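You operate a simulated robot arm through the tools that you are given. There is no shell and no other tool. Be economical: measure what you need, move in short steps, check, and stop when the job is done.

You run a simulated two-armed robot. Do the job below in one go: nothing can be reset, and whatever is moved stays where it is left.

JOB
Pick up the dowel pot with one hand, pass it to the other hand and put it on the shelf under the traverse bench. Set down upright: dowel pot.

The check looks at the end state, three seconds after you hand in, the way a careful person would. Anything else that was tipped, shoved, dropped, spilled or broken makes it a failure.

ROBOT AND FRAMES
Two 7-joint arms with three-finger grippers on one trunk, on a base that drives. Base frame: it is fixed to the floor where the robot stands at the start and does not move with it; the origin is under the middle of the robot, x ahead of it, y to its left, z up. Lengths are in m, angles in rad, forces in N, time in s.
The left shoulder is at the start at [0.043, 0.154, 1.006], the right one opposite. With the tool pointing down near the work surface each hand reaches from about 0.1 to 0.62 m from the robot's upright axis, wherever it stands, measured 20 degrees to its own side. Places, roughly: shelf under the traverse bench [-0.6, 2.2, 0.2]. Payload 2.69 kg a hand.
Tool frame (each hand has its own): the origin (TCP) lies between the finger pads and is the grasp point; the fingertips stand 0.029 m ahead of it; z points along the fingers, y is the line along which they close. Largest opening 0.12 m; the body of the gripper starts 0.078 m behind the TCP.
Orientation is that of the tool frame in the base frame, as a unit quaternion [w, x, y, z]. With the fingers straight down and closing along the base's y, the tool's x points along the base's -x, its y along +y and its z along -z.

CONTROLS
- The arms move only by the tool apply_moves. It takes "left_commands", "right_commands" or both (then of equal length, played together; a hand with none holds still); each is one flat list of numbers, 7 for each row, row after row: the turn, a rotation vector about the tool's x, y, z in rad, then the shift along the tool's x, y, z in m, then the finger opening in m, from 0 to 0.12. In form: [rx, ry, rz, tx, ty, tz, gripper, rx, ry, rz, tx, ty, tz, gripper, ...]. A call has 1 to 20 rows; each row shifts and turns the commanded pose from where the row before left it, along the tool's axes as they then stand. Each row takes 0.2 s and may step no farther than 0.05 m and 0.15 rad from the row before; otherwise, or with a gripper value out of range, the whole call is refused. Where a pose cannot be reached the arm comes as near as it can. A force on the tool above 40 N (or 10 N above the force at the start of the call, whichever is more), or a blocked arm, ends the call early, and 0.2 s more pass. Each finger halts on what it meets, pressing with about 24 N; the grip force reading is that of the motor and also rises with nothing between the fingers. The clock runs only during rows and for 0.2 s after the last one: add rows that do not move to give the fingers time. It gives the time, the measured TCP pose, the force on the tool (base axes), the opening and the grip force at its end, in the units of the frame above (readings bear some noise), with the torque about the TCP (base axes, N m) and any sound that the robot's microphone picked up.
- Cameras (640 x 400 px; columns grow to the right, rows downward): "scene" is now at [0.1525, -0.0341, 1.1835]; the picture's right is [-0.36, -0.93, 0.00], its down [-0.27, 0.10, -0.96] and it looks along [0.89, -0.35, -0.29] (base axes); focal length 214 px, centre (320, 200). "left" rides on the left gripper at [0.063, 0, -0.104] in its tool frame; the picture's right is [-0.01, 1.00, 0.00], its down [-0.83, 0.00, -0.56] and it looks along [-0.56, 0.00, 0.83] (tool axes); focal length 275 px, centre (320, 200). "right" rides on the right gripper at [0.063, 0, -0.104] in its tool frame; the picture's right is [0.00, 1.00, 0.00], its down [-0.83, 0.00, -0.56] and it looks along [-0.56, 0.00, 0.83] (tool axes); focal length 275 px, centre (320, 200). There is no depth. A picture from a camera that has moved, and an enlarged one, comes with that camera's place and axes in the base frame and with its lens.
- grab_frame(camera): a new picture of that camera. It takes no simulated time.
- lift_body(by): slides the trunk up (or, below 0, down) by that many m; the arms and the scene camera ride with it, the base frame stays. It gives what a move gives, with no picture.
- steer(legs): drives the robot by 1 to 6 legs, each [ahead, left, turn to the left] in m, m and rad, along the robot's own axes; the way and the turn of a leg run together, so that a leg with both is an arc; at most 1.5 m and 3.142 rad a leg. The arms and the cameras ride along, it lands a little off, and it stops where it bumps. It gives what a move gives.
- turn_head(pan, tilt): turns the head with the scene camera to pan (to the left, within 1.396 rad either way) and tilt (down, from -0.506 to 1.204), counted from straight ahead of the robot. It gives what a move gives.
- enlarge(camera, box): a new picture of the part [left, top, right, bottom] of that camera's present view, enlarged. It takes no simulated time.
- finish_job(): hands the job in; it is judged then, once.

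Go step by step. Nothing tells you exact positions but the pictures and the camera data: compare them with the known pose of the tool, close in by small moves and look again before you grip or let go. The budget is 120 turns and 108 pictures, counting those below and the enlarged ones. Unless the task says otherwise, let go and move clear before handing in, and close with one line.

The tools are called after "Request:" as name(argument=value, ...) on one line, values as JSON. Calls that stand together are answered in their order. apply_moves: Moves the arms, as the interface text tells. Its arguments: {"type":"object","properties":{"left_commands":{"type":"array"},"right_commands":{"type":"array"}},"required":[]} The other tools are called the same way: lift_body (by) slides the trunk up or down; steer (legs) drives the base; turn_head (pan, tilt) turns the head that bears the scene camera; grab_frame (camera) takes a picture; enlarge (camera, box) takes an enlarged picture of a part of a camera's view; finish_job () hands the job in.

At the start:

```text
clock: 0.0
left_ee_pos: [0.34, 0.0541, 1.1136]
left_orientation: [0.0, -0.001, 1.0, -0.001]
left_ft_force: [0.7, -0.1, -1.2]
left_wrist_torque: [-0.01, 0.01, -0.01]
left_gripper_width: 0.1198
left_grip_force: 0.2
right_ee_pos: [0.2629, -0.2229, 1.082]
right_orientation: [0.0, 0.0, 1.0, 0.0]
right_ft_force: [0.2, -0.5, 0.0]
right_wrist_torque: [-0.03, 0.0, -0.01]
right_gripper_width: 0.1197
right_grip_force: 0.1
trunk travel left (down, up): [-0.374, 0.064]
robot x, y, heading: [-0.0017, -0.0006, 0.005]
head pan, tilt: [-0.368, 0.293]
```

scene: 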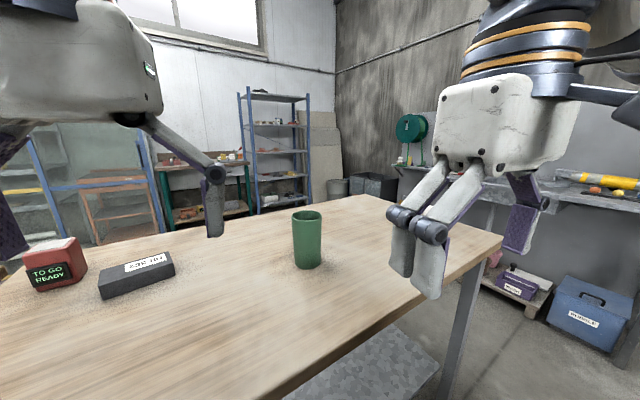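
right: 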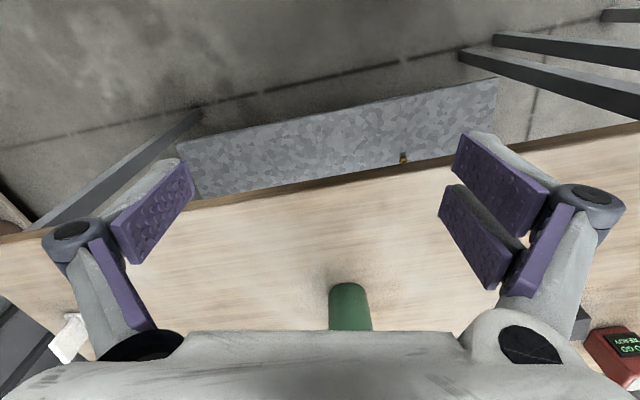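
left: 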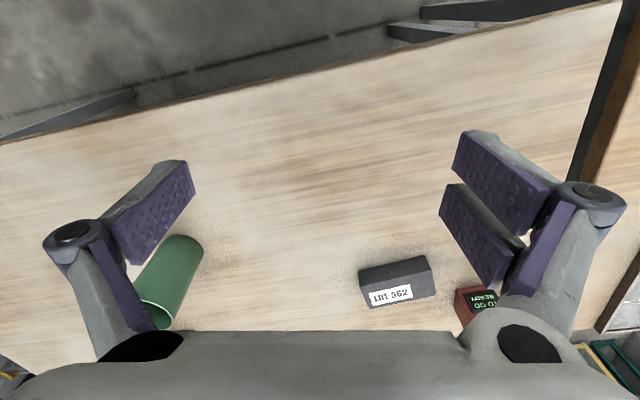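

The green cup on the table, at about (0.6, -0.17, 0.87), looks like the dowel pot. I'll enlarge it, then look left toward the traverse bench before moving anything.

Request:
enlarge(camera="scene", box=[220, 180, 380, 280])

Request:
turn_head(pan=1.39, tilt=0.3)

Request:
grab_frame(camera="scene")

```text
4.00 times, centred on (300, 230) of scene
camera zoom: at [0.1525, -0.0341, 1.1835], right [-0.36, -0.93, 0.0], down [-0.27, 0.1, -0.96], along [0.89, -0.35, -0.29], focal length 858 px, centre (400, 80)
```

zoom: 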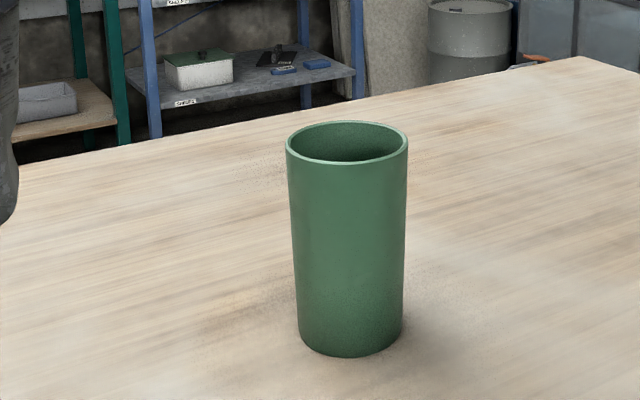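

```text
clock: 1.8
left_ee_pos: [0.3382, 0.0551, 1.1133]
left_orientation: [0.0, -0.001, 1.0, 0.0]
left_ft_force: [-0.2, -0.5, 0.5]
left_wrist_torque: [0.0, -0.01, 0.04]
left_gripper_width: 0.12
left_grip_force: 0.0
right_ee_pos: [0.2621, -0.2222, 1.0815]
right_orientation: [0.0, 0.0, 1.0, 0.0]
right_ft_force: [0.7, 0.4, -0.6]
right_wrist_torque: [0.02, 0.0, 0.01]
right_gripper_width: 0.1202
right_grip_force: 0.0
trunk travel left (down, up): [-0.374, 0.064]
robot x, y, heading: [0.0001, -0.0016, -0.0]
head pan, tilt: [1.389, 0.3]
```

```text
103 pictures are left
camera scene: at [0.0823, 0.0914, 1.1828], right [0.98, -0.18, 0.0], down [-0.05, -0.29, -0.96], along [0.17, 0.94, -0.3], focal length 214 px, centre (320, 200)
```

scene: 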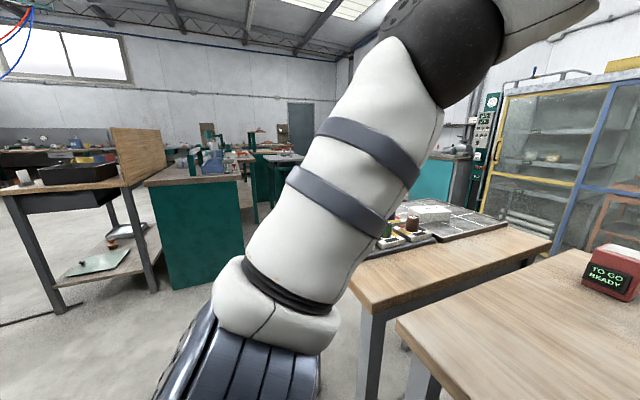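

To the left there is a wooden bench with an open lower shelf holding a few things, near (-0.6, 2.2), which should be the traverse bench. I'll enlarge it.

Request:
enlarge(camera="scene", box=[0, 120, 240, 330])

Request:
turn_head(pan=-0.35, tilt=0.5)

Request:
grab_frame(camera="scene")

```text
1.90 times, centred on (120, 225) of scene
camera zoom: at [0.0823, 0.0914, 1.1828], right [0.98, -0.18, 0.0], down [-0.05, -0.29, -0.96], along [0.17, 0.94, -0.3], focal length 408 px, centre (701, 152)
```

zoom: 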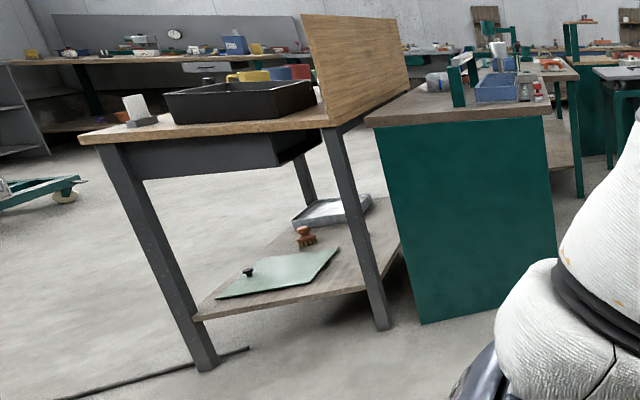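

```text
clock: 3.5
left_ee_pos: [0.3392, 0.0557, 1.1129]
left_orientation: [0.0, 0.0, 1.0, -0.001]
left_ft_force: [-0.4, -0.6, -0.1]
left_wrist_torque: [0.03, 0.02, 0.03]
left_gripper_width: 0.1201
left_grip_force: 0.0
right_ee_pos: [0.2617, -0.2225, 1.0815]
right_orientation: [0.0, 0.0, 1.0, -0.001]
right_ft_force: [-0.6, -0.4, 0.3]
right_wrist_torque: [0.0, 0.05, -0.01]
right_gripper_width: 0.1199
right_grip_force: 0.0
trunk travel left (down, up): [-0.374, 0.064]
robot x, y, heading: [-0.003, -0.0012, -0.001]
head pan, tilt: [-0.351, 0.499]
```

```text
101 pictures are left
camera scene: at [0.1509, -0.0316, 1.1644], right [-0.34, -0.94, 0.0], down [-0.45, 0.16, -0.88], along [0.82, -0.3, -0.48], focal length 214 px, centre (320, 200)
```

scene: 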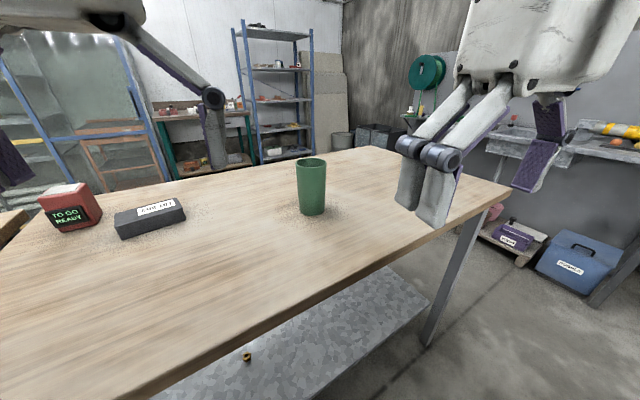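

The white arm blocks part of the view, but the teal-sided bench at about (-0.6, 2.2) matches the stated place better than the wooden one. I'll confirm that later. The pot is about 0.07 wide and 0.13 tall at about (0.61, -0.18), base z about 0.866, so I'll bring the right hand closer above it and look.

Request:
apply_moves(right_commands=[0, 0, 0, -0.03, 0.005, -0.005, 0.12, 0, 0, 0, -0.03, 0.005, -0.005, 0.12, 0, 0, 0, -0.03, 0.005, -0.005, 0.12, 0, 0, 0, -0.03, 0.005, -0.005, 0.12, 0, 0, 0, -0.03, 0.005, -0.005, 0.12, 0, 0, 0, -0.03, 0.005, 0, 0.12, 0, 0, 0, -0.03, 0.005, 0, 0.12, 0, 0, 0, -0.03, 0.005, 0, 0.12, 0, 0, 0, 0, 0, 0, 0.12])

Request:
grab_frame(camera="right")

Request:
grab_frame(camera="scene")

```text
clock: 5.5
left_ee_pos: [0.3393, 0.0551, 1.1143]
left_orientation: [0.001, -0.001, 1.0, 0.0]
left_ft_force: [0.4, -0.1, 0.1]
left_wrist_torque: [0.03, -0.02, 0.01]
left_gripper_width: 0.1199
left_grip_force: 0.1
right_ee_pos: [0.5017, -0.1821, 1.1075]
right_orientation: [0.002, -0.001, 1.0, 0.0]
right_ft_force: [0.0, -0.3, 0.3]
right_wrist_torque: [0.04, -0.01, -0.01]
right_gripper_width: 0.12
right_grip_force: 0.0
trunk travel left (down, up): [-0.374, 0.064]
robot x, y, heading: [0.0005, 0.0006, 0.002]
head pan, tilt: [-0.351, 0.499]
```

```text
100 pictures are left
camera right: at [0.4376, -0.1817, 1.2115], right [-0.01, 1.0, 0.0], down [0.83, 0.01, 0.56], along [0.56, 0.0, -0.83], focal length 275 px, centre (320, 200)
```

right: 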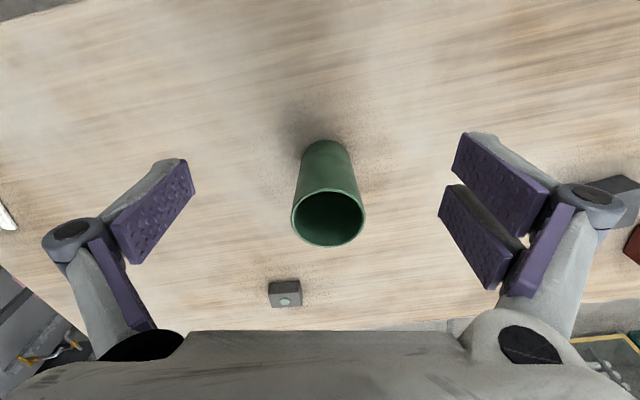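

```text
99 pictures are left
camera scene: at [0.1502, -0.0321, 1.1645], right [-0.34, -0.94, 0.0], down [-0.45, 0.16, -0.88], along [0.82, -0.3, -0.48], focal length 214 px, centre (320, 200)
```

scene: 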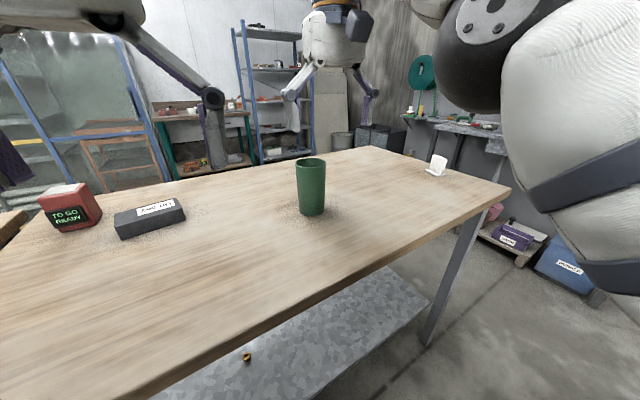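

The right camera puts the pot at about (0.600, -0.175), with its rim near z 1.0. I'll move the right hand above it, stop just over the rim and check.

Request:
apply_moves(right_commands=[0, 0, 0, -0.025, 0.002, 0, 0.12, 0, 0, 0, -0.025, 0.002, 0, 0.12, 0, 0, 0, -0.025, 0.002, 0, 0.12, 0, 0, 0, -0.023, 0.001, 0, 0.12, 0, 0, 0, 0, 0, 0.03, 0.12, 0, 0, 0, 0, 0, 0.03, 0.12, 0, 0, 0, 0, 0, 0, 0.12])

Request:
grab_frame(camera="right")

Request:
grab_frame(camera="scene")

```text
clock: 7.1
left_ee_pos: [0.3384, 0.0546, 1.1132]
left_orientation: [0.001, -0.002, 1.0, 0.0]
left_ft_force: [-0.7, 0.2, 0.0]
left_wrist_torque: [0.01, 0.02, 0.04]
left_gripper_width: 0.1201
left_grip_force: 0.1
right_ee_pos: [0.5097, -0.1851, 1.0355]
right_orientation: [0.0, 0.0, 1.0, 0.0]
right_ft_force: [0.0, 0.0, 0.2]
right_wrist_torque: [-0.02, 0.01, -0.03]
right_gripper_width: 0.1199
right_grip_force: 0.1
right hand out of reach, approached as far as the arm can: row 1, 2, 3, 4
trunk travel left (down, up): [-0.374, 0.064]
robot x, y, heading: [-0.0004, -0.0016, -0.001]
head pan, tilt: [-0.351, 0.499]
```

```text
98 pictures are left
camera right: at [0.4469, -0.1843, 1.1397], right [0.0, 1.0, 0.0], down [0.83, 0.0, 0.56], along [0.56, 0.0, -0.83], focal length 275 px, centre (320, 200)
```

right: 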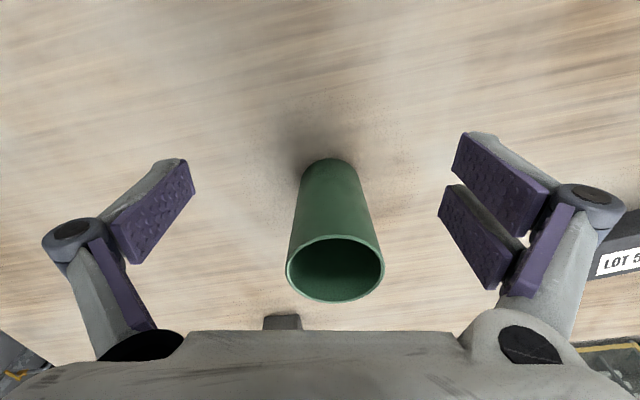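

```text
97 pictures are left
camera scene: at [0.1507, -0.0316, 1.1644], right [-0.34, -0.94, 0.0], down [-0.45, 0.16, -0.88], along [0.82, -0.3, -0.48], focal length 214 px, centre (320, 200)
```

scene: 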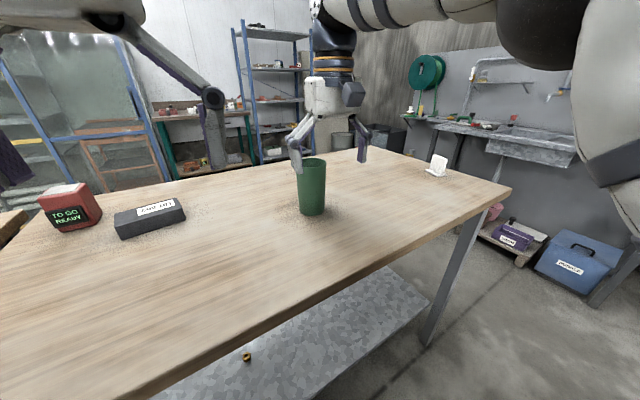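

Pointing straight down, the right hand runs out of reach about 9 cm short. I'll look down to see how much room the base has before the table.

Request:
turn_head(pan=0.0, tilt=1.2)

Request:
grab_frame(camera="scene")

```text
clock: 8.2
left_ee_pos: [0.3415, 0.0569, 1.1133]
left_orientation: [0.0, 0.0, 1.0, 0.0]
left_ft_force: [25.9, 48.6, -25.4]
left_wrist_torque: [-5.39, 0.77, -3.9]
left_gripper_width: 0.1201
left_grip_force: 0.1
right_ee_pos: [0.5102, -0.1846, 1.0346]
right_orientation: [0.0, -0.001, 1.0, 0.0]
right_ft_force: [0.4, 0.4, 0.3]
right_wrist_torque: [-0.02, 0.0, 0.01]
right_gripper_width: 0.1199
right_grip_force: 0.1
trunk travel left (down, up): [-0.374, 0.064]
robot x, y, heading: [0.0012, 0.0006, -0.003]
head pan, tilt: [0.0, 1.201]
```

```text
96 pictures are left
camera scene: at [0.1271, -0.0103, 1.116], right [-0.16, -0.99, 0.0], down [-0.88, 0.14, -0.45], along [0.44, -0.07, -0.9], focal length 214 px, centre (320, 200)
```

scene: 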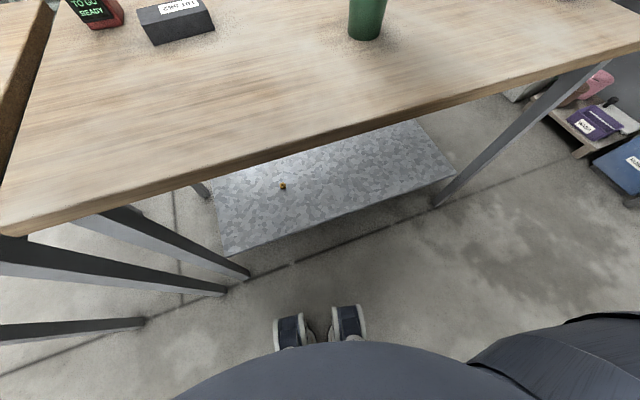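

The base has about 0.2 m of free room, so I can drive 0.09 m ahead. The left hand now reads a large force, so the head seems to have leaned on the left arm. I'll turn the head back and check that it clears.

Request:
turn_head(pan=-0.35, tilt=0.5)

Request:
apply_moves(right_commands=[0, 0, 0, 0, 0, -0.03, 0.12, 0, 0, 0, 0, 0, -0.01, 0.12, 0, 0, 0, 0, 0, 0, 0.12], left_commands=[0, 0, 0, 0, 0.02, 0, 0.12, 0, 0, 0, 0, 0.02, 0, 0.12, 0, 0, 0, 0, 0, 0, 0.12])

Request:
grab_frame(camera="scene")

```text
clock: 9.3
left_ee_pos: [0.3399, 0.0547, 1.1134]
left_orientation: [0.002, -0.001, 1.0, -0.001]
left_ft_force: [1.3, -0.3, 0.9]
left_wrist_torque: [0.0, 0.0, 0.02]
left_gripper_width: 0.1201
left_grip_force: 0.0
right_ee_pos: [0.511, -0.1842, 1.0359]
right_orientation: [-0.001, 0.0, 1.0, -0.001]
right_ft_force: [0.5, -1.0, 0.3]
right_wrist_torque: [-0.02, 0.01, -0.04]
right_gripper_width: 0.1202
right_grip_force: 0.1
trunk travel left (down, up): [-0.374, 0.064]
robot x, y, heading: [-0.0007, 0.0001, 0.003]
head pan, tilt: [-0.351, 0.499]
```

```text
clock: 10.1
left_ee_pos: [0.3389, 0.0953, 1.113]
left_orientation: [-0.001, 0.0, 1.0, -0.001]
left_ft_force: [-0.5, 0.0, -0.1]
left_wrist_torque: [0.0, 0.03, 0.0]
left_gripper_width: 0.1199
left_grip_force: 0.1
right_ee_pos: [0.5096, -0.1847, 1.0759]
right_orientation: [0.0, 0.0, 1.0, 0.0]
right_ft_force: [-0.2, -0.1, -0.4]
right_wrist_torque: [-0.01, -0.02, 0.02]
right_gripper_width: 0.1204
right_grip_force: 0.0
trunk travel left (down, up): [-0.374, 0.064]
robot x, y, heading: [0.001, -0.0027, 0.0]
head pan, tilt: [-0.351, 0.499]
```

```text
95 pictures are left
camera scene: at [0.1508, -0.0318, 1.1644], right [-0.34, -0.94, 0.0], down [-0.45, 0.16, -0.88], along [0.82, -0.3, -0.48], focal length 214 px, centre (320, 200)
```

scene: 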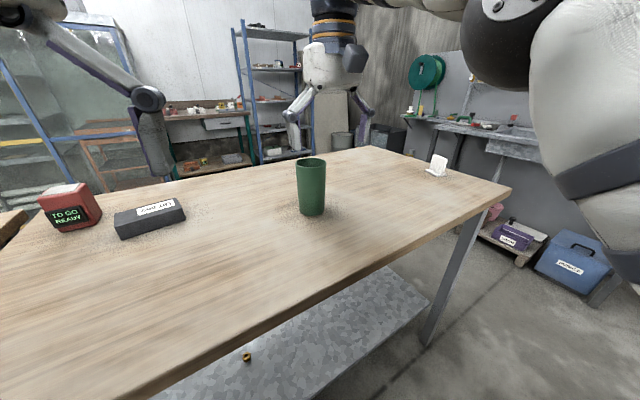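

The force has cleared and nothing on the table has moved. The right fingertips are above rim height, so I'll drive 0.10 m ahead.

Request:
steer(legs=[[0.1, 0, 0]])

Request:
grab_frame(camera="right")

Request:
grab_frame(camera="scene")

```text
clock: 11.2
left_ee_pos: [0.439, 0.0946, 1.1132]
left_orientation: [0.001, -0.001, 1.0, 0.0]
left_ft_force: [1.1, 0.1, -0.6]
left_wrist_torque: [0.0, 0.0, -0.02]
left_gripper_width: 0.12
left_grip_force: 0.0
right_ee_pos: [0.6098, -0.1835, 1.0758]
right_orientation: [0.0, -0.001, 1.0, 0.0]
right_ft_force: [0.1, 1.0, -0.5]
right_wrist_torque: [0.0, 0.03, 0.01]
right_gripper_width: 0.1202
right_grip_force: 0.1
trunk travel left (down, up): [-0.374, 0.064]
robot x, y, heading: [0.097, -0.0009, -0.001]
head pan, tilt: [-0.351, 0.499]
```

```text
94 pictures are left
camera right: at [0.5469, -0.1831, 1.1799], right [-0.01, 1.0, 0.0], down [0.83, 0.0, 0.56], along [0.56, 0.0, -0.83], focal length 275 px, centre (320, 200)
```

right: 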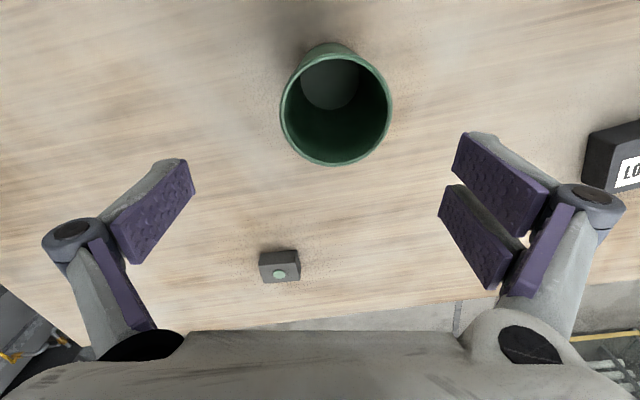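

```text
93 pictures are left
camera scene: at [0.2509, -0.0315, 1.1643], right [-0.34, -0.94, 0.0], down [-0.45, 0.16, -0.88], along [0.82, -0.3, -0.48], focal length 214 px, centre (320, 200)
```

scene: 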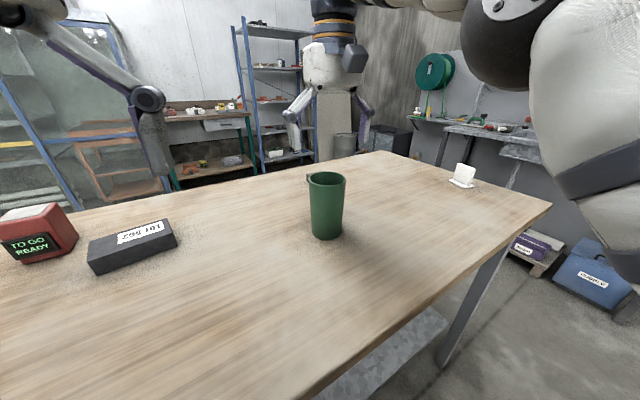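

The rim centre is at about (0.598, -0.173). I'll shift 1 cm each way to centre on it, then lower the TCP to about 2.7 cm below the rim.

Request:
apply_moves(right_commands=[0, 0, 0, 0.012, 0.011, 0, 0.12, 0, 0, 0, 0, 0, 0.025, 0.12, 0, 0, 0, 0, 0, 0.025, 0.12, 0, 0, 0, 0, 0, 0.025, 0.12, 0, 0, 0, 0, 0, 0.02, 0.12, 0, 0, 0, 0, 0, 0.01, 0.12, 0, 0, 0, 0, 0, 0, 0.12])

Request:
grab_frame(camera="scene")

Request:
grab_frame(camera="right")

Request:
grab_frame(camera="left")

```text
clock: 12.8
left_ee_pos: [0.4386, 0.0939, 1.1132]
left_orientation: [0.001, -0.001, 1.0, 0.0]
left_ft_force: [0.3, 0.2, 0.5]
left_wrist_torque: [0.0, 0.0, 0.02]
left_gripper_width: 0.1199
left_grip_force: 0.0
right_ee_pos: [0.5978, -0.1729, 0.9715]
right_orientation: [0.0, 0.0, 1.0, 0.0]
right_ft_force: [-0.4, -0.7, 0.2]
right_wrist_torque: [-0.02, -0.03, -0.01]
right_gripper_width: 0.12
right_grip_force: 0.0
trunk travel left (down, up): [-0.374, 0.064]
robot x, y, heading: [0.0969, 0.0004, -0.0]
head pan, tilt: [-0.351, 0.499]
```

```text
92 pictures are left
camera scene: at [0.25, -0.0316, 1.1644], right [-0.34, -0.94, 0.0], down [-0.45, 0.16, -0.88], along [0.82, -0.3, -0.48], focal length 214 px, centre (320, 200)
```

scene: 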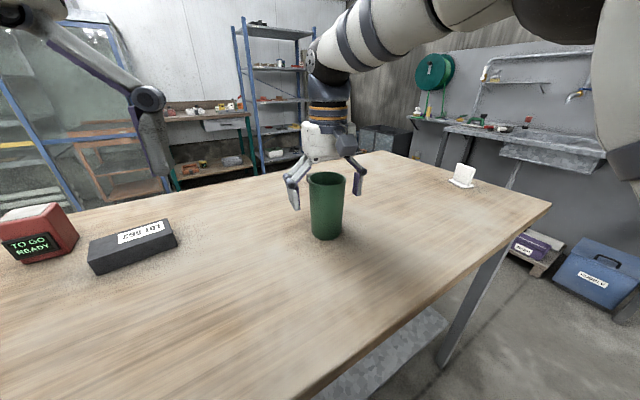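

```text
91 pictures are left
camera right: at [0.5343, -0.1724, 1.0747], right [-0.01, 1.0, 0.0], down [0.83, 0.0, 0.56], along [0.56, 0.0, -0.83], focal length 275 px, centre (320, 200)
```

right: 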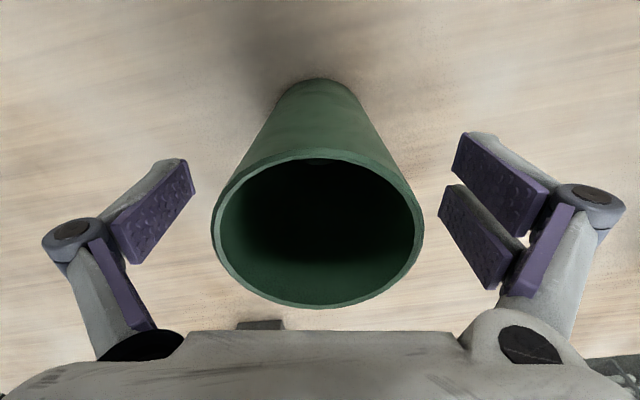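

```text
90 pictures are left
camera left: at [0.3758, 0.0944, 1.2177], right [0.0, 1.0, 0.0], down [0.83, 0.0, 0.56], along [0.56, 0.0, -0.83], focal length 275 px, centre (320, 200)
```

left: 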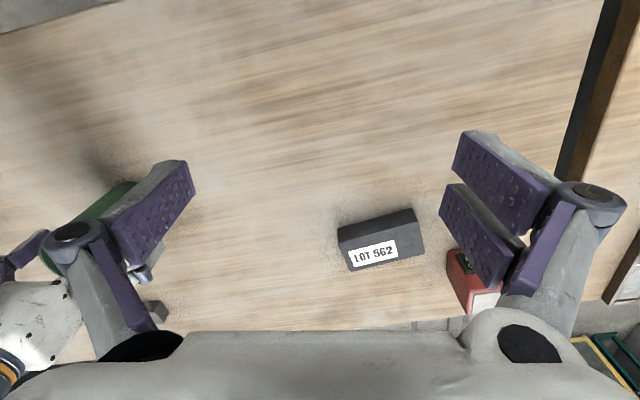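

The pot is centred between the right fingers, so I'll close them.

Request:
apply_moves(right_commands=[0, 0, 0, 0, 0, 0, 0.09, 0, 0, 0, 0, 0, 0, 0.07, 0, 0, 0, 0, 0, 0, 0.05, 0, 0, 0, 0, 0, 0, 0.05, 0, 0, 0, 0, 0, 0, 0.05])

Request:
grab_frame(camera="right")

```text
clock: 14.0
left_ee_pos: [0.4386, 0.0956, 1.1131]
left_orientation: [0.0, -0.002, 1.0, 0.0]
left_ft_force: [1.1, 0.2, 0.0]
left_wrist_torque: [-0.02, -0.02, -0.03]
left_gripper_width: 0.1203
left_grip_force: 0.0
right_ee_pos: [0.5973, -0.1722, 0.9716]
right_orientation: [0.0, 0.0, 1.0, 0.0]
right_ft_force: [0.6, -1.6, 0.3]
right_wrist_torque: [0.0, -0.04, 0.02]
right_gripper_width: 0.0665
right_grip_force: 24.3
trunk travel left (down, up): [-0.374, 0.064]
robot x, y, heading: [0.0953, -0.0016, 0.0]
head pan, tilt: [-0.351, 0.499]
```

```text
89 pictures are left
camera right: at [0.5344, -0.1724, 1.0749], right [-0.01, 1.0, 0.0], down [0.83, 0.0, 0.56], along [0.56, 0.0, -0.83], focal length 275 px, centre (320, 200)
```

right: 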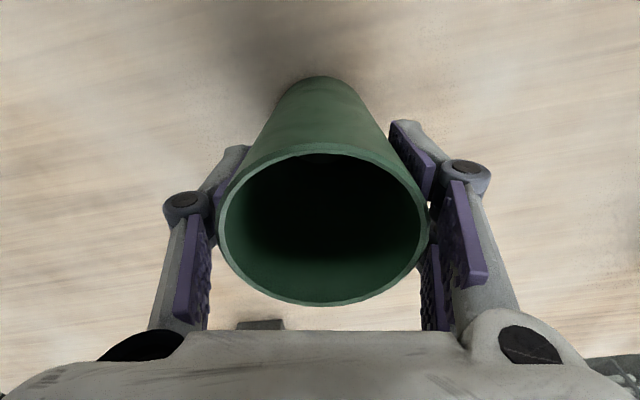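

The grip is good at 24 N and 0.0665 m. I'll lift the pot 6 cm, bring it toward the middle, and look.

Request:
apply_moves(right_commands=[0, 0, 0, 0, 0, -0.015, 0.05, 0, 0, 0, 0, 0, -0.015, 0.05, 0, 0, 0, 0, 0, -0.015, 0.05, 0, 0, 0, 0, 0, -0.015, 0.05, 0, 0, 0, 0, 0.025, 0, 0.05, 0, 0, 0, 0, 0.025, 0, 0.05, 0, 0, 0, 0, 0.025, 0, 0.05, 0, 0, 0, 0, 0.025, 0, 0.05, 0, 0, 0, 0, 0, 0, 0.05])

Request:
grab_frame(camera="scene")

```text
clock: 16.0
left_ee_pos: [0.4378, 0.0949, 1.1135]
left_orientation: [0.0, -0.001, 1.0, 0.0]
left_ft_force: [0.6, -0.2, -0.6]
left_wrist_torque: [0.05, 0.0, -0.01]
left_gripper_width: 0.1202
left_grip_force: 0.1
right_ee_pos: [0.5968, -0.0725, 1.03]
right_orientation: [0.0, 0.001, 1.0, 0.0]
right_ft_force: [0.1, -0.2, -1.5]
right_wrist_torque: [0.02, -0.02, 0.0]
right_gripper_width: 0.0665
right_grip_force: 24.2
trunk travel left (down, up): [-0.374, 0.064]
robot x, y, heading: [0.0982, -0.0011, -0.006]
head pan, tilt: [-0.351, 0.499]
```

```text
88 pictures are left
camera scene: at [0.2501, -0.0318, 1.1644], right [-0.34, -0.94, 0.0], down [-0.45, 0.16, -0.88], along [0.82, -0.3, -0.48], focal length 214 px, centre (320, 200)
```

scene: 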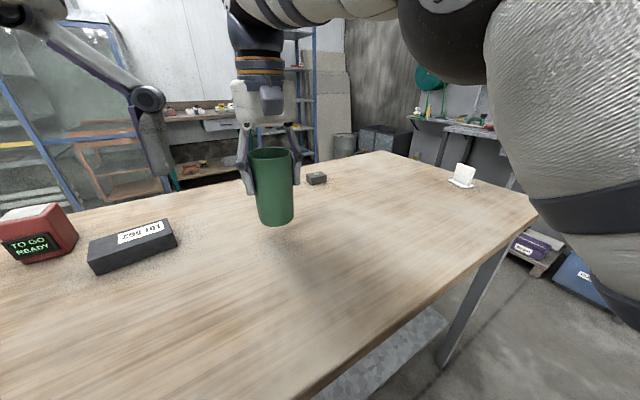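

The pot hangs steady. For the handover the left hand should come in from the left-rear, tilted about 30° below level, gripping low with its closing axis parallel to the right hand's. I'll yaw both hands by -45° first.

Request:
apply_moves(right_commands=[0, 0, 0, 0, 0, 0, 0.05, 0, 0, 0, 0, 0, 0, 0.05, 0, 0, 0, 0, 0, 0, 0.05, 0, 0, 0.131, 0, 0, 0, 0.05, 0, 0, 0.131, 0, 0, 0, 0.05, 0, 0, 0.131, 0, 0, 0, 0.05, 0, 0, 0.131, 0, 0, 0, 0.05, 0, 0, 0.131, 0, 0, 0, 0.05, 0, 0, 0.131, 0, 0, 0, 0.05, 0, 0, 0, 0, 0, 0, 0.05], left_commands=[0, 0, 0, 0, 0.02, 0, 0.12, 0, 0, 0, 0, 0.02, 0, 0.12, 0, 0, 0, 0, 0.02, 0, 0.12, 0, 0, 0.131, 0, 0, 0, 0.12, 0, 0, 0.131, 0, 0, 0, 0.12, 0, 0, 0.131, 0, 0, 0, 0.12, 0, 0, 0.131, 0, 0, 0, 0.12, 0, 0, 0.131, 0, 0, 0, 0.12, 0, 0, 0.131, 0, 0, 0, 0.12, 0, 0, 0, 0, 0, 0, 0.12])

Request:
grab_frame(camera="scene")

```text
clock: 18.2
left_ee_pos: [0.4395, 0.1546, 1.1133]
left_orientation: [0.0, 0.383, 0.924, -0.001]
left_ft_force: [-0.3, -0.1, 1.2]
left_wrist_torque: [-0.03, 0.01, -0.05]
left_gripper_width: 0.12
left_grip_force: 0.0
right_ee_pos: [0.5967, -0.074, 1.0311]
right_orientation: [0.0, 0.383, 0.924, 0.001]
right_ft_force: [0.2, 0.4, -1.8]
right_wrist_torque: [0.0, 0.05, 0.04]
right_gripper_width: 0.0665
right_grip_force: 23.6
trunk travel left (down, up): [-0.374, 0.064]
robot x, y, heading: [0.0985, 0.0004, -0.0]
head pan, tilt: [-0.351, 0.499]
```

```text
87 pictures are left
camera scene: at [0.2501, -0.0316, 1.1644], right [-0.34, -0.94, 0.0], down [-0.45, 0.16, -0.88], along [0.82, -0.3, -0.48], focal length 214 px, centre (320, 200)
```

scene: 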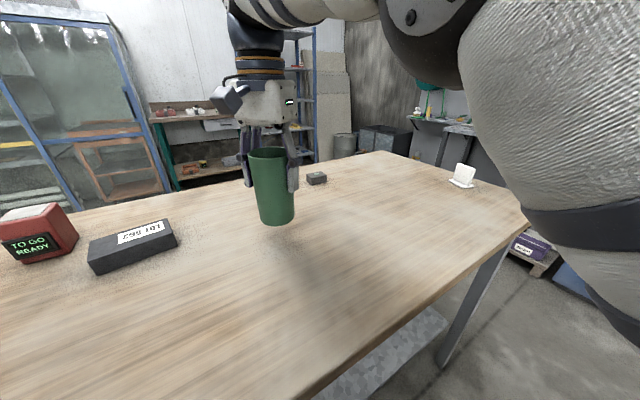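

Both hands are yawed. Now I'll pitch the left hand up so it points 30° below level.

Request:
apply_moves(left_commands=[0, -0.1496, 0, 0, 0, 0, 0.12, 0, -0.1496, 0, 0, 0, 0, 0.12, 0, -0.1496, 0, 0, 0, 0, 0.12, 0, -0.1496, 0, 0, 0, 0, 0.12, 0, -0.1496, 0, 0, 0, 0, 0.12, 0, -0.1496, 0, 0, 0, 0, 0.12, 0, -0.1496, 0, 0, 0, 0, 0.12, 0, 0, 0, 0, 0, 0, 0.12])

Request:
grab_frame(camera="scene")

Request:
grab_frame(camera="left")

```text
clock: 20.0
left_ee_pos: [0.4389, 0.1546, 1.1136]
left_orientation: [0.462, 0.331, 0.8, -0.192]
left_ft_force: [-0.2, 0.6, 0.3]
left_wrist_torque: [-0.02, 0.03, 0.02]
left_gripper_width: 0.1199
left_grip_force: 0.0
right_ee_pos: [0.5977, -0.0728, 1.0315]
right_orientation: [0.001, 0.381, 0.924, 0.0]
right_ft_force: [-1.5, -0.2, -1.4]
right_wrist_torque: [0.01, 0.0, -0.01]
right_gripper_width: 0.0664
right_grip_force: 23.8
trunk travel left (down, up): [-0.374, 0.064]
robot x, y, heading: [0.1005, -0.0001, -0.003]
head pan, tilt: [-0.351, 0.499]
```

```text
86 pictures are left
camera scene: at [0.2502, -0.0317, 1.1643], right [-0.34, -0.94, 0.0], down [-0.45, 0.16, -0.88], along [0.82, -0.3, -0.48], focal length 214 px, centre (320, 200)
```

scene: 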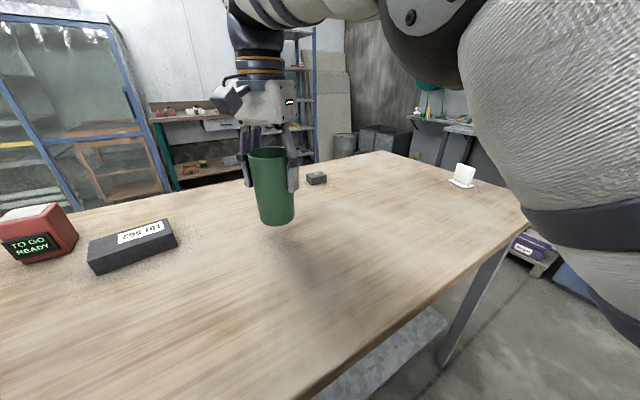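

```text
85 pictures are left
camera left: at [0.353, 0.2403, 1.1109], right [0.71, 0.71, 0.0], down [-0.05, 0.05, 1.0], along [0.7, -0.71, 0.07], focal length 275 px, centre (320, 200)
```

left: 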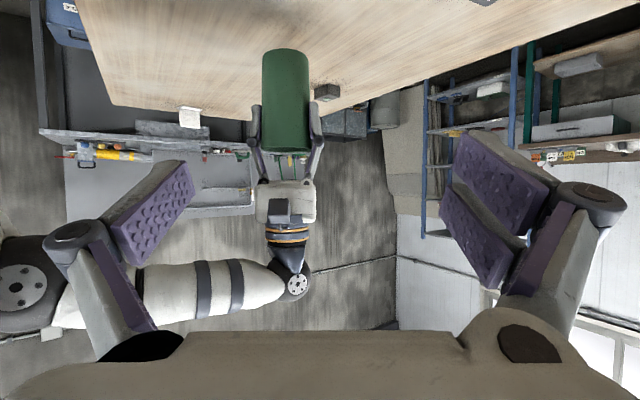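

The left hand reached the orientation, and its picture is upside down since its camera sits below. I'll bring it to a point 16 cm short of the pot along its approach line.

Request:
apply_moves(left_commands=[0, 0, 0, -0.0013, -0.0099, 0.0306, 0.12, 0, 0, 0, -0.0013, -0.0099, 0.0306, 0.12, 0, 0, 0, -0.0013, -0.0099, 0.0306, 0.12, 0, 0, 0, -0.0013, -0.0099, 0.0306, 0.12, 0, 0, 0, -0.0013, -0.0099, 0.0306, 0.12, 0, 0, 0, 0, 0, 0, 0.12])

Request:
grab_frame(camera="scene")

Request:
grab_frame(camera="left")

Request:
grab_frame(camera="right")

```text
clock: 21.4
left_ee_pos: [0.4999, 0.0235, 1.0427]
left_orientation: [0.463, 0.331, 0.8, -0.192]
left_ft_force: [0.0, 0.6, -0.7]
left_wrist_torque: [0.0, 0.01, 0.02]
left_gripper_width: 0.12
left_grip_force: 0.0
right_ee_pos: [0.5962, -0.072, 1.0311]
right_orientation: [0.0, 0.383, 0.924, 0.001]
right_ft_force: [0.6, 0.2, -2.2]
right_wrist_torque: [-0.01, 0.0, 0.0]
right_gripper_width: 0.0667
right_grip_force: 24.3
trunk travel left (down, up): [-0.374, 0.064]
robot x, y, heading: [0.0994, 0.0002, -0.0]
head pan, tilt: [-0.351, 0.499]
```

```text
84 pictures are left
camera scene: at [0.2499, -0.0313, 1.1644], right [-0.34, -0.94, 0.0], down [-0.45, 0.16, -0.88], along [0.82, -0.3, -0.48], focal length 214 px, centre (320, 200)
```

scene: 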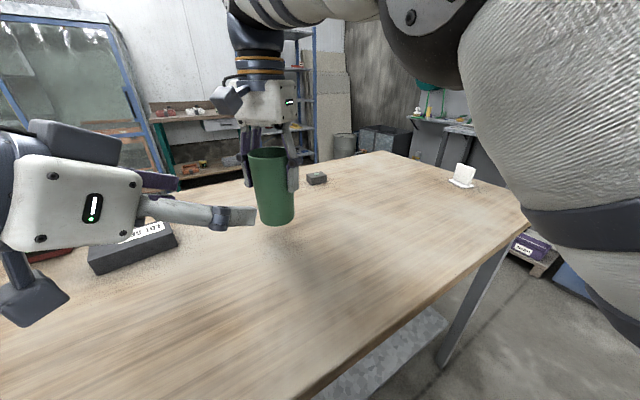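

```text
83 pictures are left
camera left: at [0.4141, 0.1083, 1.0399], right [0.71, 0.71, 0.0], down [-0.05, 0.05, 1.0], along [0.7, -0.71, 0.07], focal length 275 px, centre (320, 200)
```

left: 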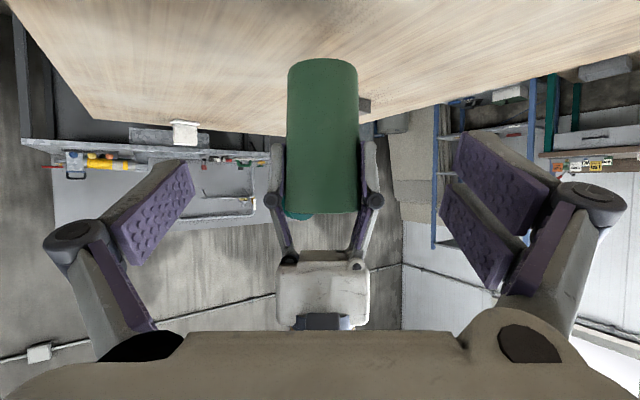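

```text
82 pictures are left
camera right: at [0.5525, -0.0271, 1.1353], right [0.7, 0.71, 0.0], down [0.59, -0.59, 0.56], along [0.39, -0.39, -0.83], focal length 275 px, centre (320, 200)
```

right: 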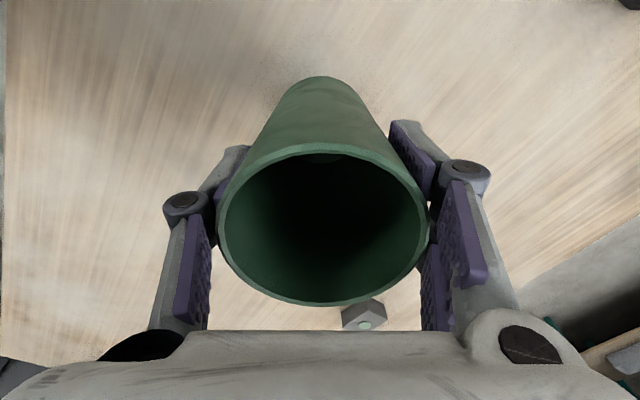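

The pot is laterally centred for the left hand. I'll steepen the left tilt slightly, to about 38°, for more camera clearance at the shelf, then advance most of the way.

Request:
apply_moves(left_commands=[0, 0.14, 0, 0, 0, 0, 0.12, 0, 0, 0, -0.022, 0, 0, 0.12, 0, 0, 0, 0, 0, 0.03, 0.12, 0, 0, 0, 0, 0, 0.03, 0.12, 0, 0, 0, 0, 0, 0.03, 0.12, 0, 0, 0, 0, 0, 0, 0.12])

Request:
grab_frame(camera="scene")

Request:
grab_frame(camera="left")

Request:
grab_frame(camera="right")

```text
clock: 22.8
left_ee_pos: [0.5593, -0.0332, 1.0041]
left_orientation: [0.406, 0.343, 0.83, -0.168]
left_ft_force: [0.1, 0.1, 0.5]
left_wrist_torque: [0.01, 0.0, -0.02]
left_gripper_width: 0.1202
left_grip_force: 0.1
right_ee_pos: [0.5981, -0.073, 1.0306]
right_orientation: [0.001, 0.383, 0.924, 0.0]
right_ft_force: [0.5, -0.2, -0.9]
right_wrist_torque: [-0.05, 0.01, 0.01]
right_gripper_width: 0.0666
right_grip_force: 24.1
trunk travel left (down, up): [-0.374, 0.064]
robot x, y, heading: [0.0963, -0.0002, 0.0]
head pan, tilt: [-0.351, 0.499]
```

```text
81 pictures are left
camera scene: at [0.25, -0.0313, 1.1644], right [-0.34, -0.94, 0.0], down [-0.45, 0.16, -0.88], along [0.82, -0.3, -0.48], focal length 214 px, centre (320, 200)
```

scene: 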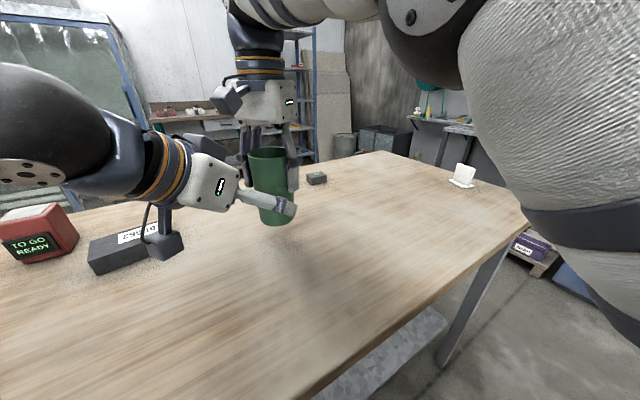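

```text
80 pictures are left
camera left: at [0.4751, 0.0498, 1.0191], right [0.71, 0.71, 0.0], down [0.05, -0.05, 1.0], along [0.7, -0.71, -0.07], focal length 275 px, centre (320, 200)
```

left: 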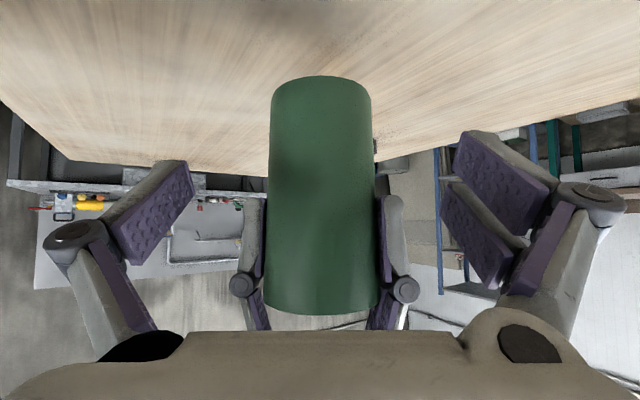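

```text
79 pictures are left
camera right: at [0.5525, -0.0272, 1.1353], right [0.7, 0.71, 0.0], down [0.59, -0.59, 0.56], along [0.39, -0.39, -0.83], focal length 275 px, centre (320, 200)
```

right: 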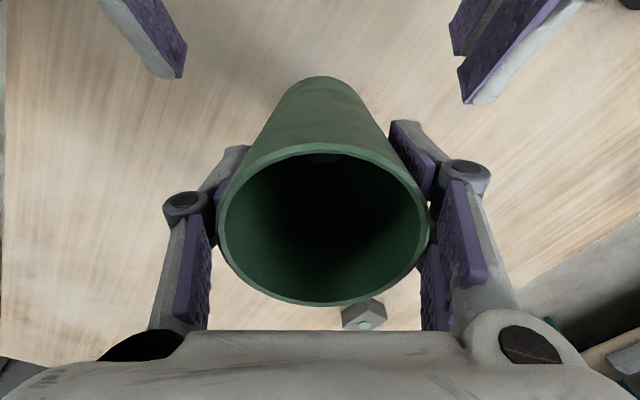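

The left fingers pass below the right fingertips with clearance. I'll advance the last 6.7 cm and look before closing.

Request:
apply_moves(left_commands=[0, 0, 0, 0, 0, 0.02, 0.12, 0, 0, 0, -0.001, 0, 0.02, 0.12, 0, 0, 0, 0, 0, 0.015, 0.12, 0, 0, 0, 0, 0, 0.012, 0.12, 0, 0, 0, 0, 0, 0, 0.12])

Request:
grab_frame(camera="scene")

Request:
grab_frame(camera="left")

```text
clock: 24.0
left_ee_pos: [0.597, -0.0752, 0.9629]
left_orientation: [0.405, 0.344, 0.83, -0.169]
left_ft_force: [0.6, 0.2, -0.5]
left_wrist_torque: [-0.01, 0.0, -0.02]
left_gripper_width: 0.12
left_grip_force: 0.0
right_ee_pos: [0.596, -0.0717, 1.0312]
right_orientation: [0.0, 0.383, 0.924, 0.0]
right_ft_force: [-0.3, -1.2, -0.7]
right_wrist_torque: [0.02, -0.03, 0.01]
right_gripper_width: 0.0664
right_grip_force: 23.7
trunk travel left (down, up): [-0.374, 0.064]
robot x, y, heading: [0.099, -0.0011, 0.003]
head pan, tilt: [-0.351, 0.499]
```

```text
78 pictures are left
camera scene: at [0.25, -0.0315, 1.1644], right [-0.34, -0.94, 0.0], down [-0.45, 0.16, -0.88], along [0.82, -0.3, -0.48], focal length 214 px, centre (320, 200)
```

scene: 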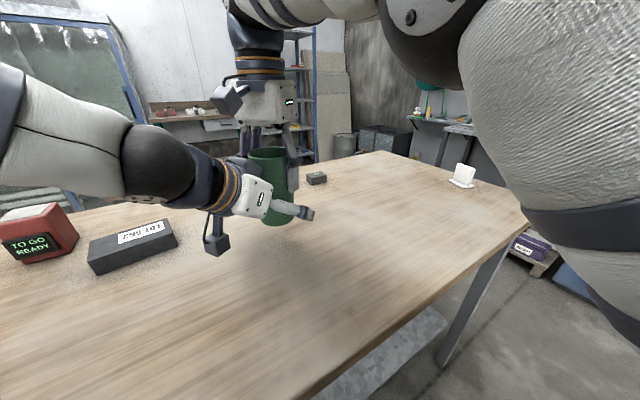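

```text
77 pictures are left
camera left: at [0.5125, 0.0106, 0.9784], right [0.71, 0.71, 0.0], down [0.05, -0.05, 1.0], along [0.7, -0.71, -0.07], focal length 275 px, centre (320, 200)
```

left: 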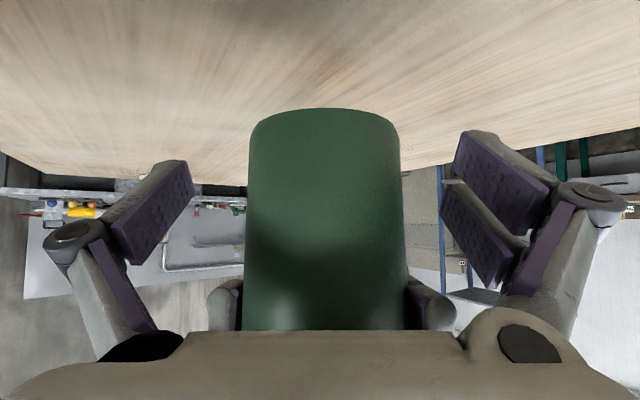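

The pot sits between the left pads, below the right fingers. I'll close the left hand while the right keeps holding.

Request:
apply_moves(left_commands=[0, 0, 0, 0, 0, 0, 0.09, 0, 0, 0, 0, 0, 0, 0.07, 0, 0, 0, 0, 0, 0, 0.05, 0, 0, 0, 0, 0, 0, 0.05, 0, 0, 0, 0, 0, 0, 0.05])

Request:
grab_frame(camera="left")

Request:
grab_frame(camera="right")

```text
clock: 25.2
left_ee_pos: [0.5978, -0.0732, 0.9613]
left_orientation: [0.404, 0.342, 0.832, -0.167]
left_ft_force: [-3.2, 25.4, -16.6]
left_wrist_torque: [-1.67, 0.03, 0.45]
left_gripper_width: 0.065
left_grip_force: 24.4
right_ee_pos: [0.5975, -0.0737, 1.031]
right_orientation: [0.002, 0.385, 0.923, 0.0]
right_ft_force: [2.6, -24.7, 14.9]
right_wrist_torque: [-0.04, -0.19, -0.47]
right_gripper_width: 0.0665
right_grip_force: 24.0
trunk travel left (down, up): [-0.374, 0.064]
robot x, y, heading: [0.0995, -0.0014, 0.0]
head pan, tilt: [-0.351, 0.499]
```

```text
76 pictures are left
camera left: at [0.5125, 0.0116, 0.9772], right [0.71, 0.71, 0.0], down [0.05, -0.06, 1.0], along [0.71, -0.7, -0.08], focal length 275 px, centre (320, 200)
```

left: 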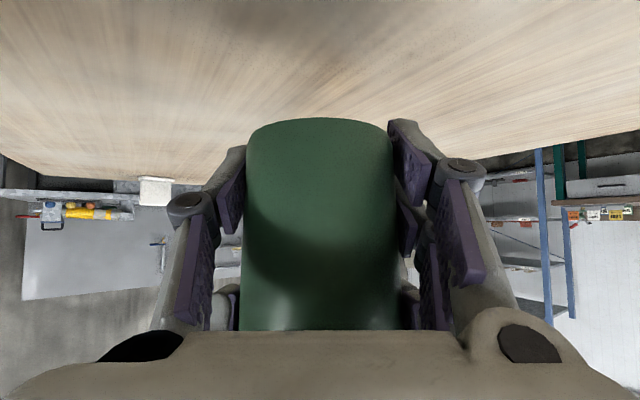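

```text
75 pictures are left
camera right: at [0.553, -0.0285, 1.1358], right [0.71, 0.71, 0.0], down [0.59, -0.59, 0.56], along [0.4, -0.39, -0.83], focal length 275 px, centre (320, 200)
```

right: 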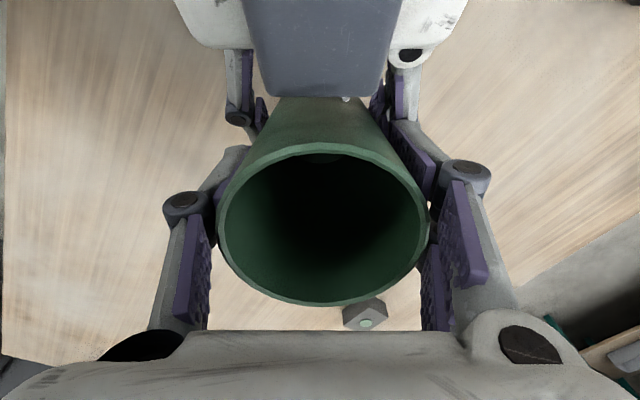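

Both hands hold the pot, with about 25 N of strain between them from a slight misalignment. I'll ease the left command 2 mm along that force, then check.

Request:
apply_moves(left_commands=[0, 0, 0, 0.001, 0.0005, 0, 0.05, 0, 0, 0, 0.001, 0.0005, 0, 0.05, 0, 0, 0, 0, 0, 0, 0.05])

```text
clock: 26.0
left_ee_pos: [0.5964, -0.072, 0.9618]
left_orientation: [0.404, 0.344, 0.831, -0.168]
left_ft_force: [-1.6, 18.0, -16.5]
left_wrist_torque: [-1.1, 0.13, 0.77]
left_gripper_width: 0.0648
left_grip_force: 23.7
right_ee_pos: [0.5975, -0.0724, 1.0309]
right_orientation: [0.001, 0.383, 0.924, 0.0]
right_ft_force: [1.6, -18.9, 15.3]
right_wrist_torque: [-0.14, -0.24, -0.77]
right_gripper_width: 0.067
right_grip_force: 24.4
trunk travel left (down, up): [-0.374, 0.064]
robot x, y, heading: [0.0963, 0.0006, 0.001]
head pan, tilt: [-0.351, 0.499]
```

The strain has dropped, so I'll open the right hand and see whether the pot stays put.

Request:
apply_moves(right_commands=[0, 0, 0, 0, 0, 0, 0.075, 0, 0, 0, 0, 0, 0, 0.085, 0, 0, 0, 0, 0, 0, 0.1, 0, 0, 0, 0, 0, 0, 0.1])

Request:
grab_frame(camera="right")

Request:
grab_frame(camera="scene")

```text
clock: 27.0
left_ee_pos: [0.5968, -0.0736, 0.9613]
left_orientation: [0.406, 0.343, 0.83, -0.168]
left_ft_force: [0.9, -0.1, -1.4]
left_wrist_torque: [-0.01, 0.02, -0.02]
left_gripper_width: 0.0645
left_grip_force: 24.3
right_ee_pos: [0.5988, -0.0731, 1.031]
right_orientation: [0.0, 0.383, 0.924, 0.0]
right_ft_force: [-0.4, 0.1, 0.2]
right_wrist_torque: [0.02, 0.03, 0.04]
right_gripper_width: 0.1002
right_grip_force: 0.0
trunk travel left (down, up): [-0.374, 0.064]
robot x, y, heading: [0.1034, -0.0038, -0.005]
head pan, tilt: [-0.351, 0.499]
```

```text
74 pictures are left
camera right: at [0.5525, -0.0272, 1.1351], right [0.7, 0.71, 0.0], down [0.59, -0.59, 0.56], along [0.39, -0.39, -0.83], focal length 275 px, centre (320, 200)
```

right: 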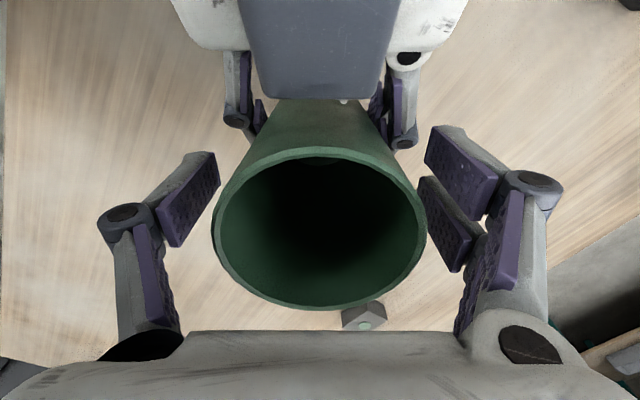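

```text
73 pictures are left
camera scene: at [0.2501, -0.0316, 1.1644], right [-0.34, -0.94, 0.0], down [-0.45, 0.16, -0.88], along [0.82, -0.3, -0.48], focal length 214 px, centre (320, 200)
```

scene: 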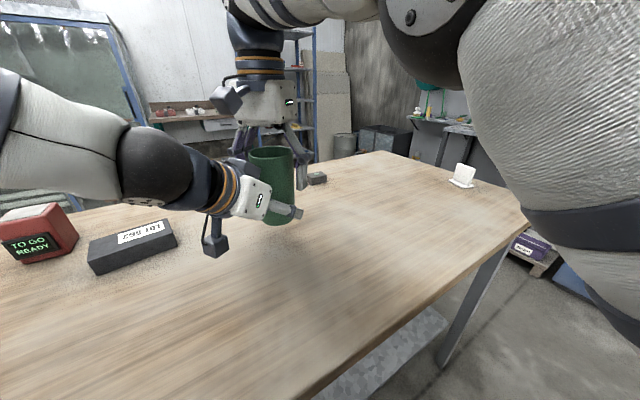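

The left hand holds the pot alone, upright. I'll raise the right hand clear in small steps.

Request:
apply_moves(right_commands=[0, 0, 0, 0, 0, -0.02, 0.1, 0, 0, 0, 0, 0, -0.02, 0.1, 0, 0, 0, 0, 0, -0.02, 0.1, 0, 0, 0, 0, 0, -0.015, 0.1, 0, 0, 0, 0, 0, 0, 0.1])

Request:
grab_frame(camera="right")

Request:
grab_frame(camera="scene")

```text
clock: 28.2
left_ee_pos: [0.5971, -0.0713, 0.9631]
left_orientation: [0.406, 0.343, 0.83, -0.168]
left_ft_force: [-0.4, 0.6, -1.7]
left_wrist_torque: [0.0, 0.04, -0.02]
left_gripper_width: 0.0646
left_grip_force: 24.1
right_ee_pos: [0.5971, -0.0731, 1.0815]
right_orientation: [0.0, 0.384, 0.923, 0.0]
right_ft_force: [0.8, 0.5, -0.7]
right_wrist_torque: [-0.01, 0.0, 0.0]
right_gripper_width: 0.1
right_grip_force: 0.0
right hand out of reach, approached as far as the arm can: row 3, 4
trunk travel left (down, up): [-0.374, 0.064]
robot x, y, heading: [0.0995, -0.0004, 0.003]
head pan, tilt: [-0.351, 0.499]
```

```text
72 pictures are left
camera right: at [0.5524, -0.0273, 1.1853], right [0.7, 0.71, 0.0], down [0.59, -0.59, 0.56], along [0.39, -0.39, -0.83], focal length 275 px, centre (320, 200)
```

right: 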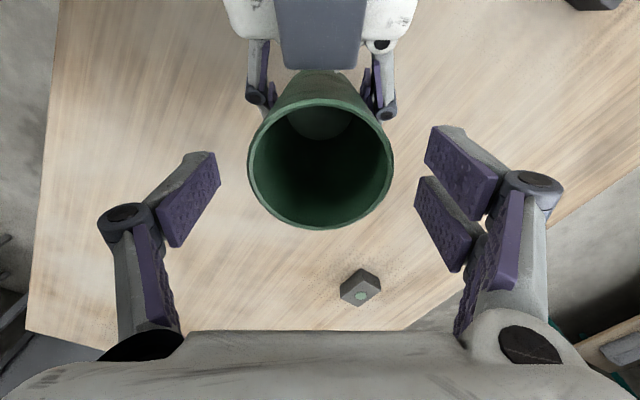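

```text
71 pictures are left
camera scene: at [0.2501, -0.0316, 1.1644], right [-0.34, -0.94, 0.0], down [-0.45, 0.16, -0.88], along [0.82, -0.3, -0.48], focal length 214 px, centre (320, 200)
```

scene: 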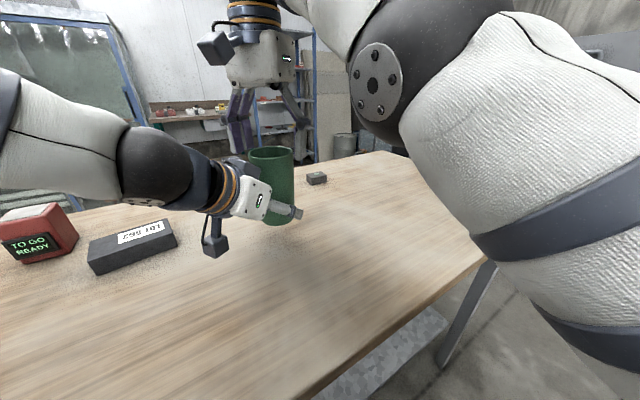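

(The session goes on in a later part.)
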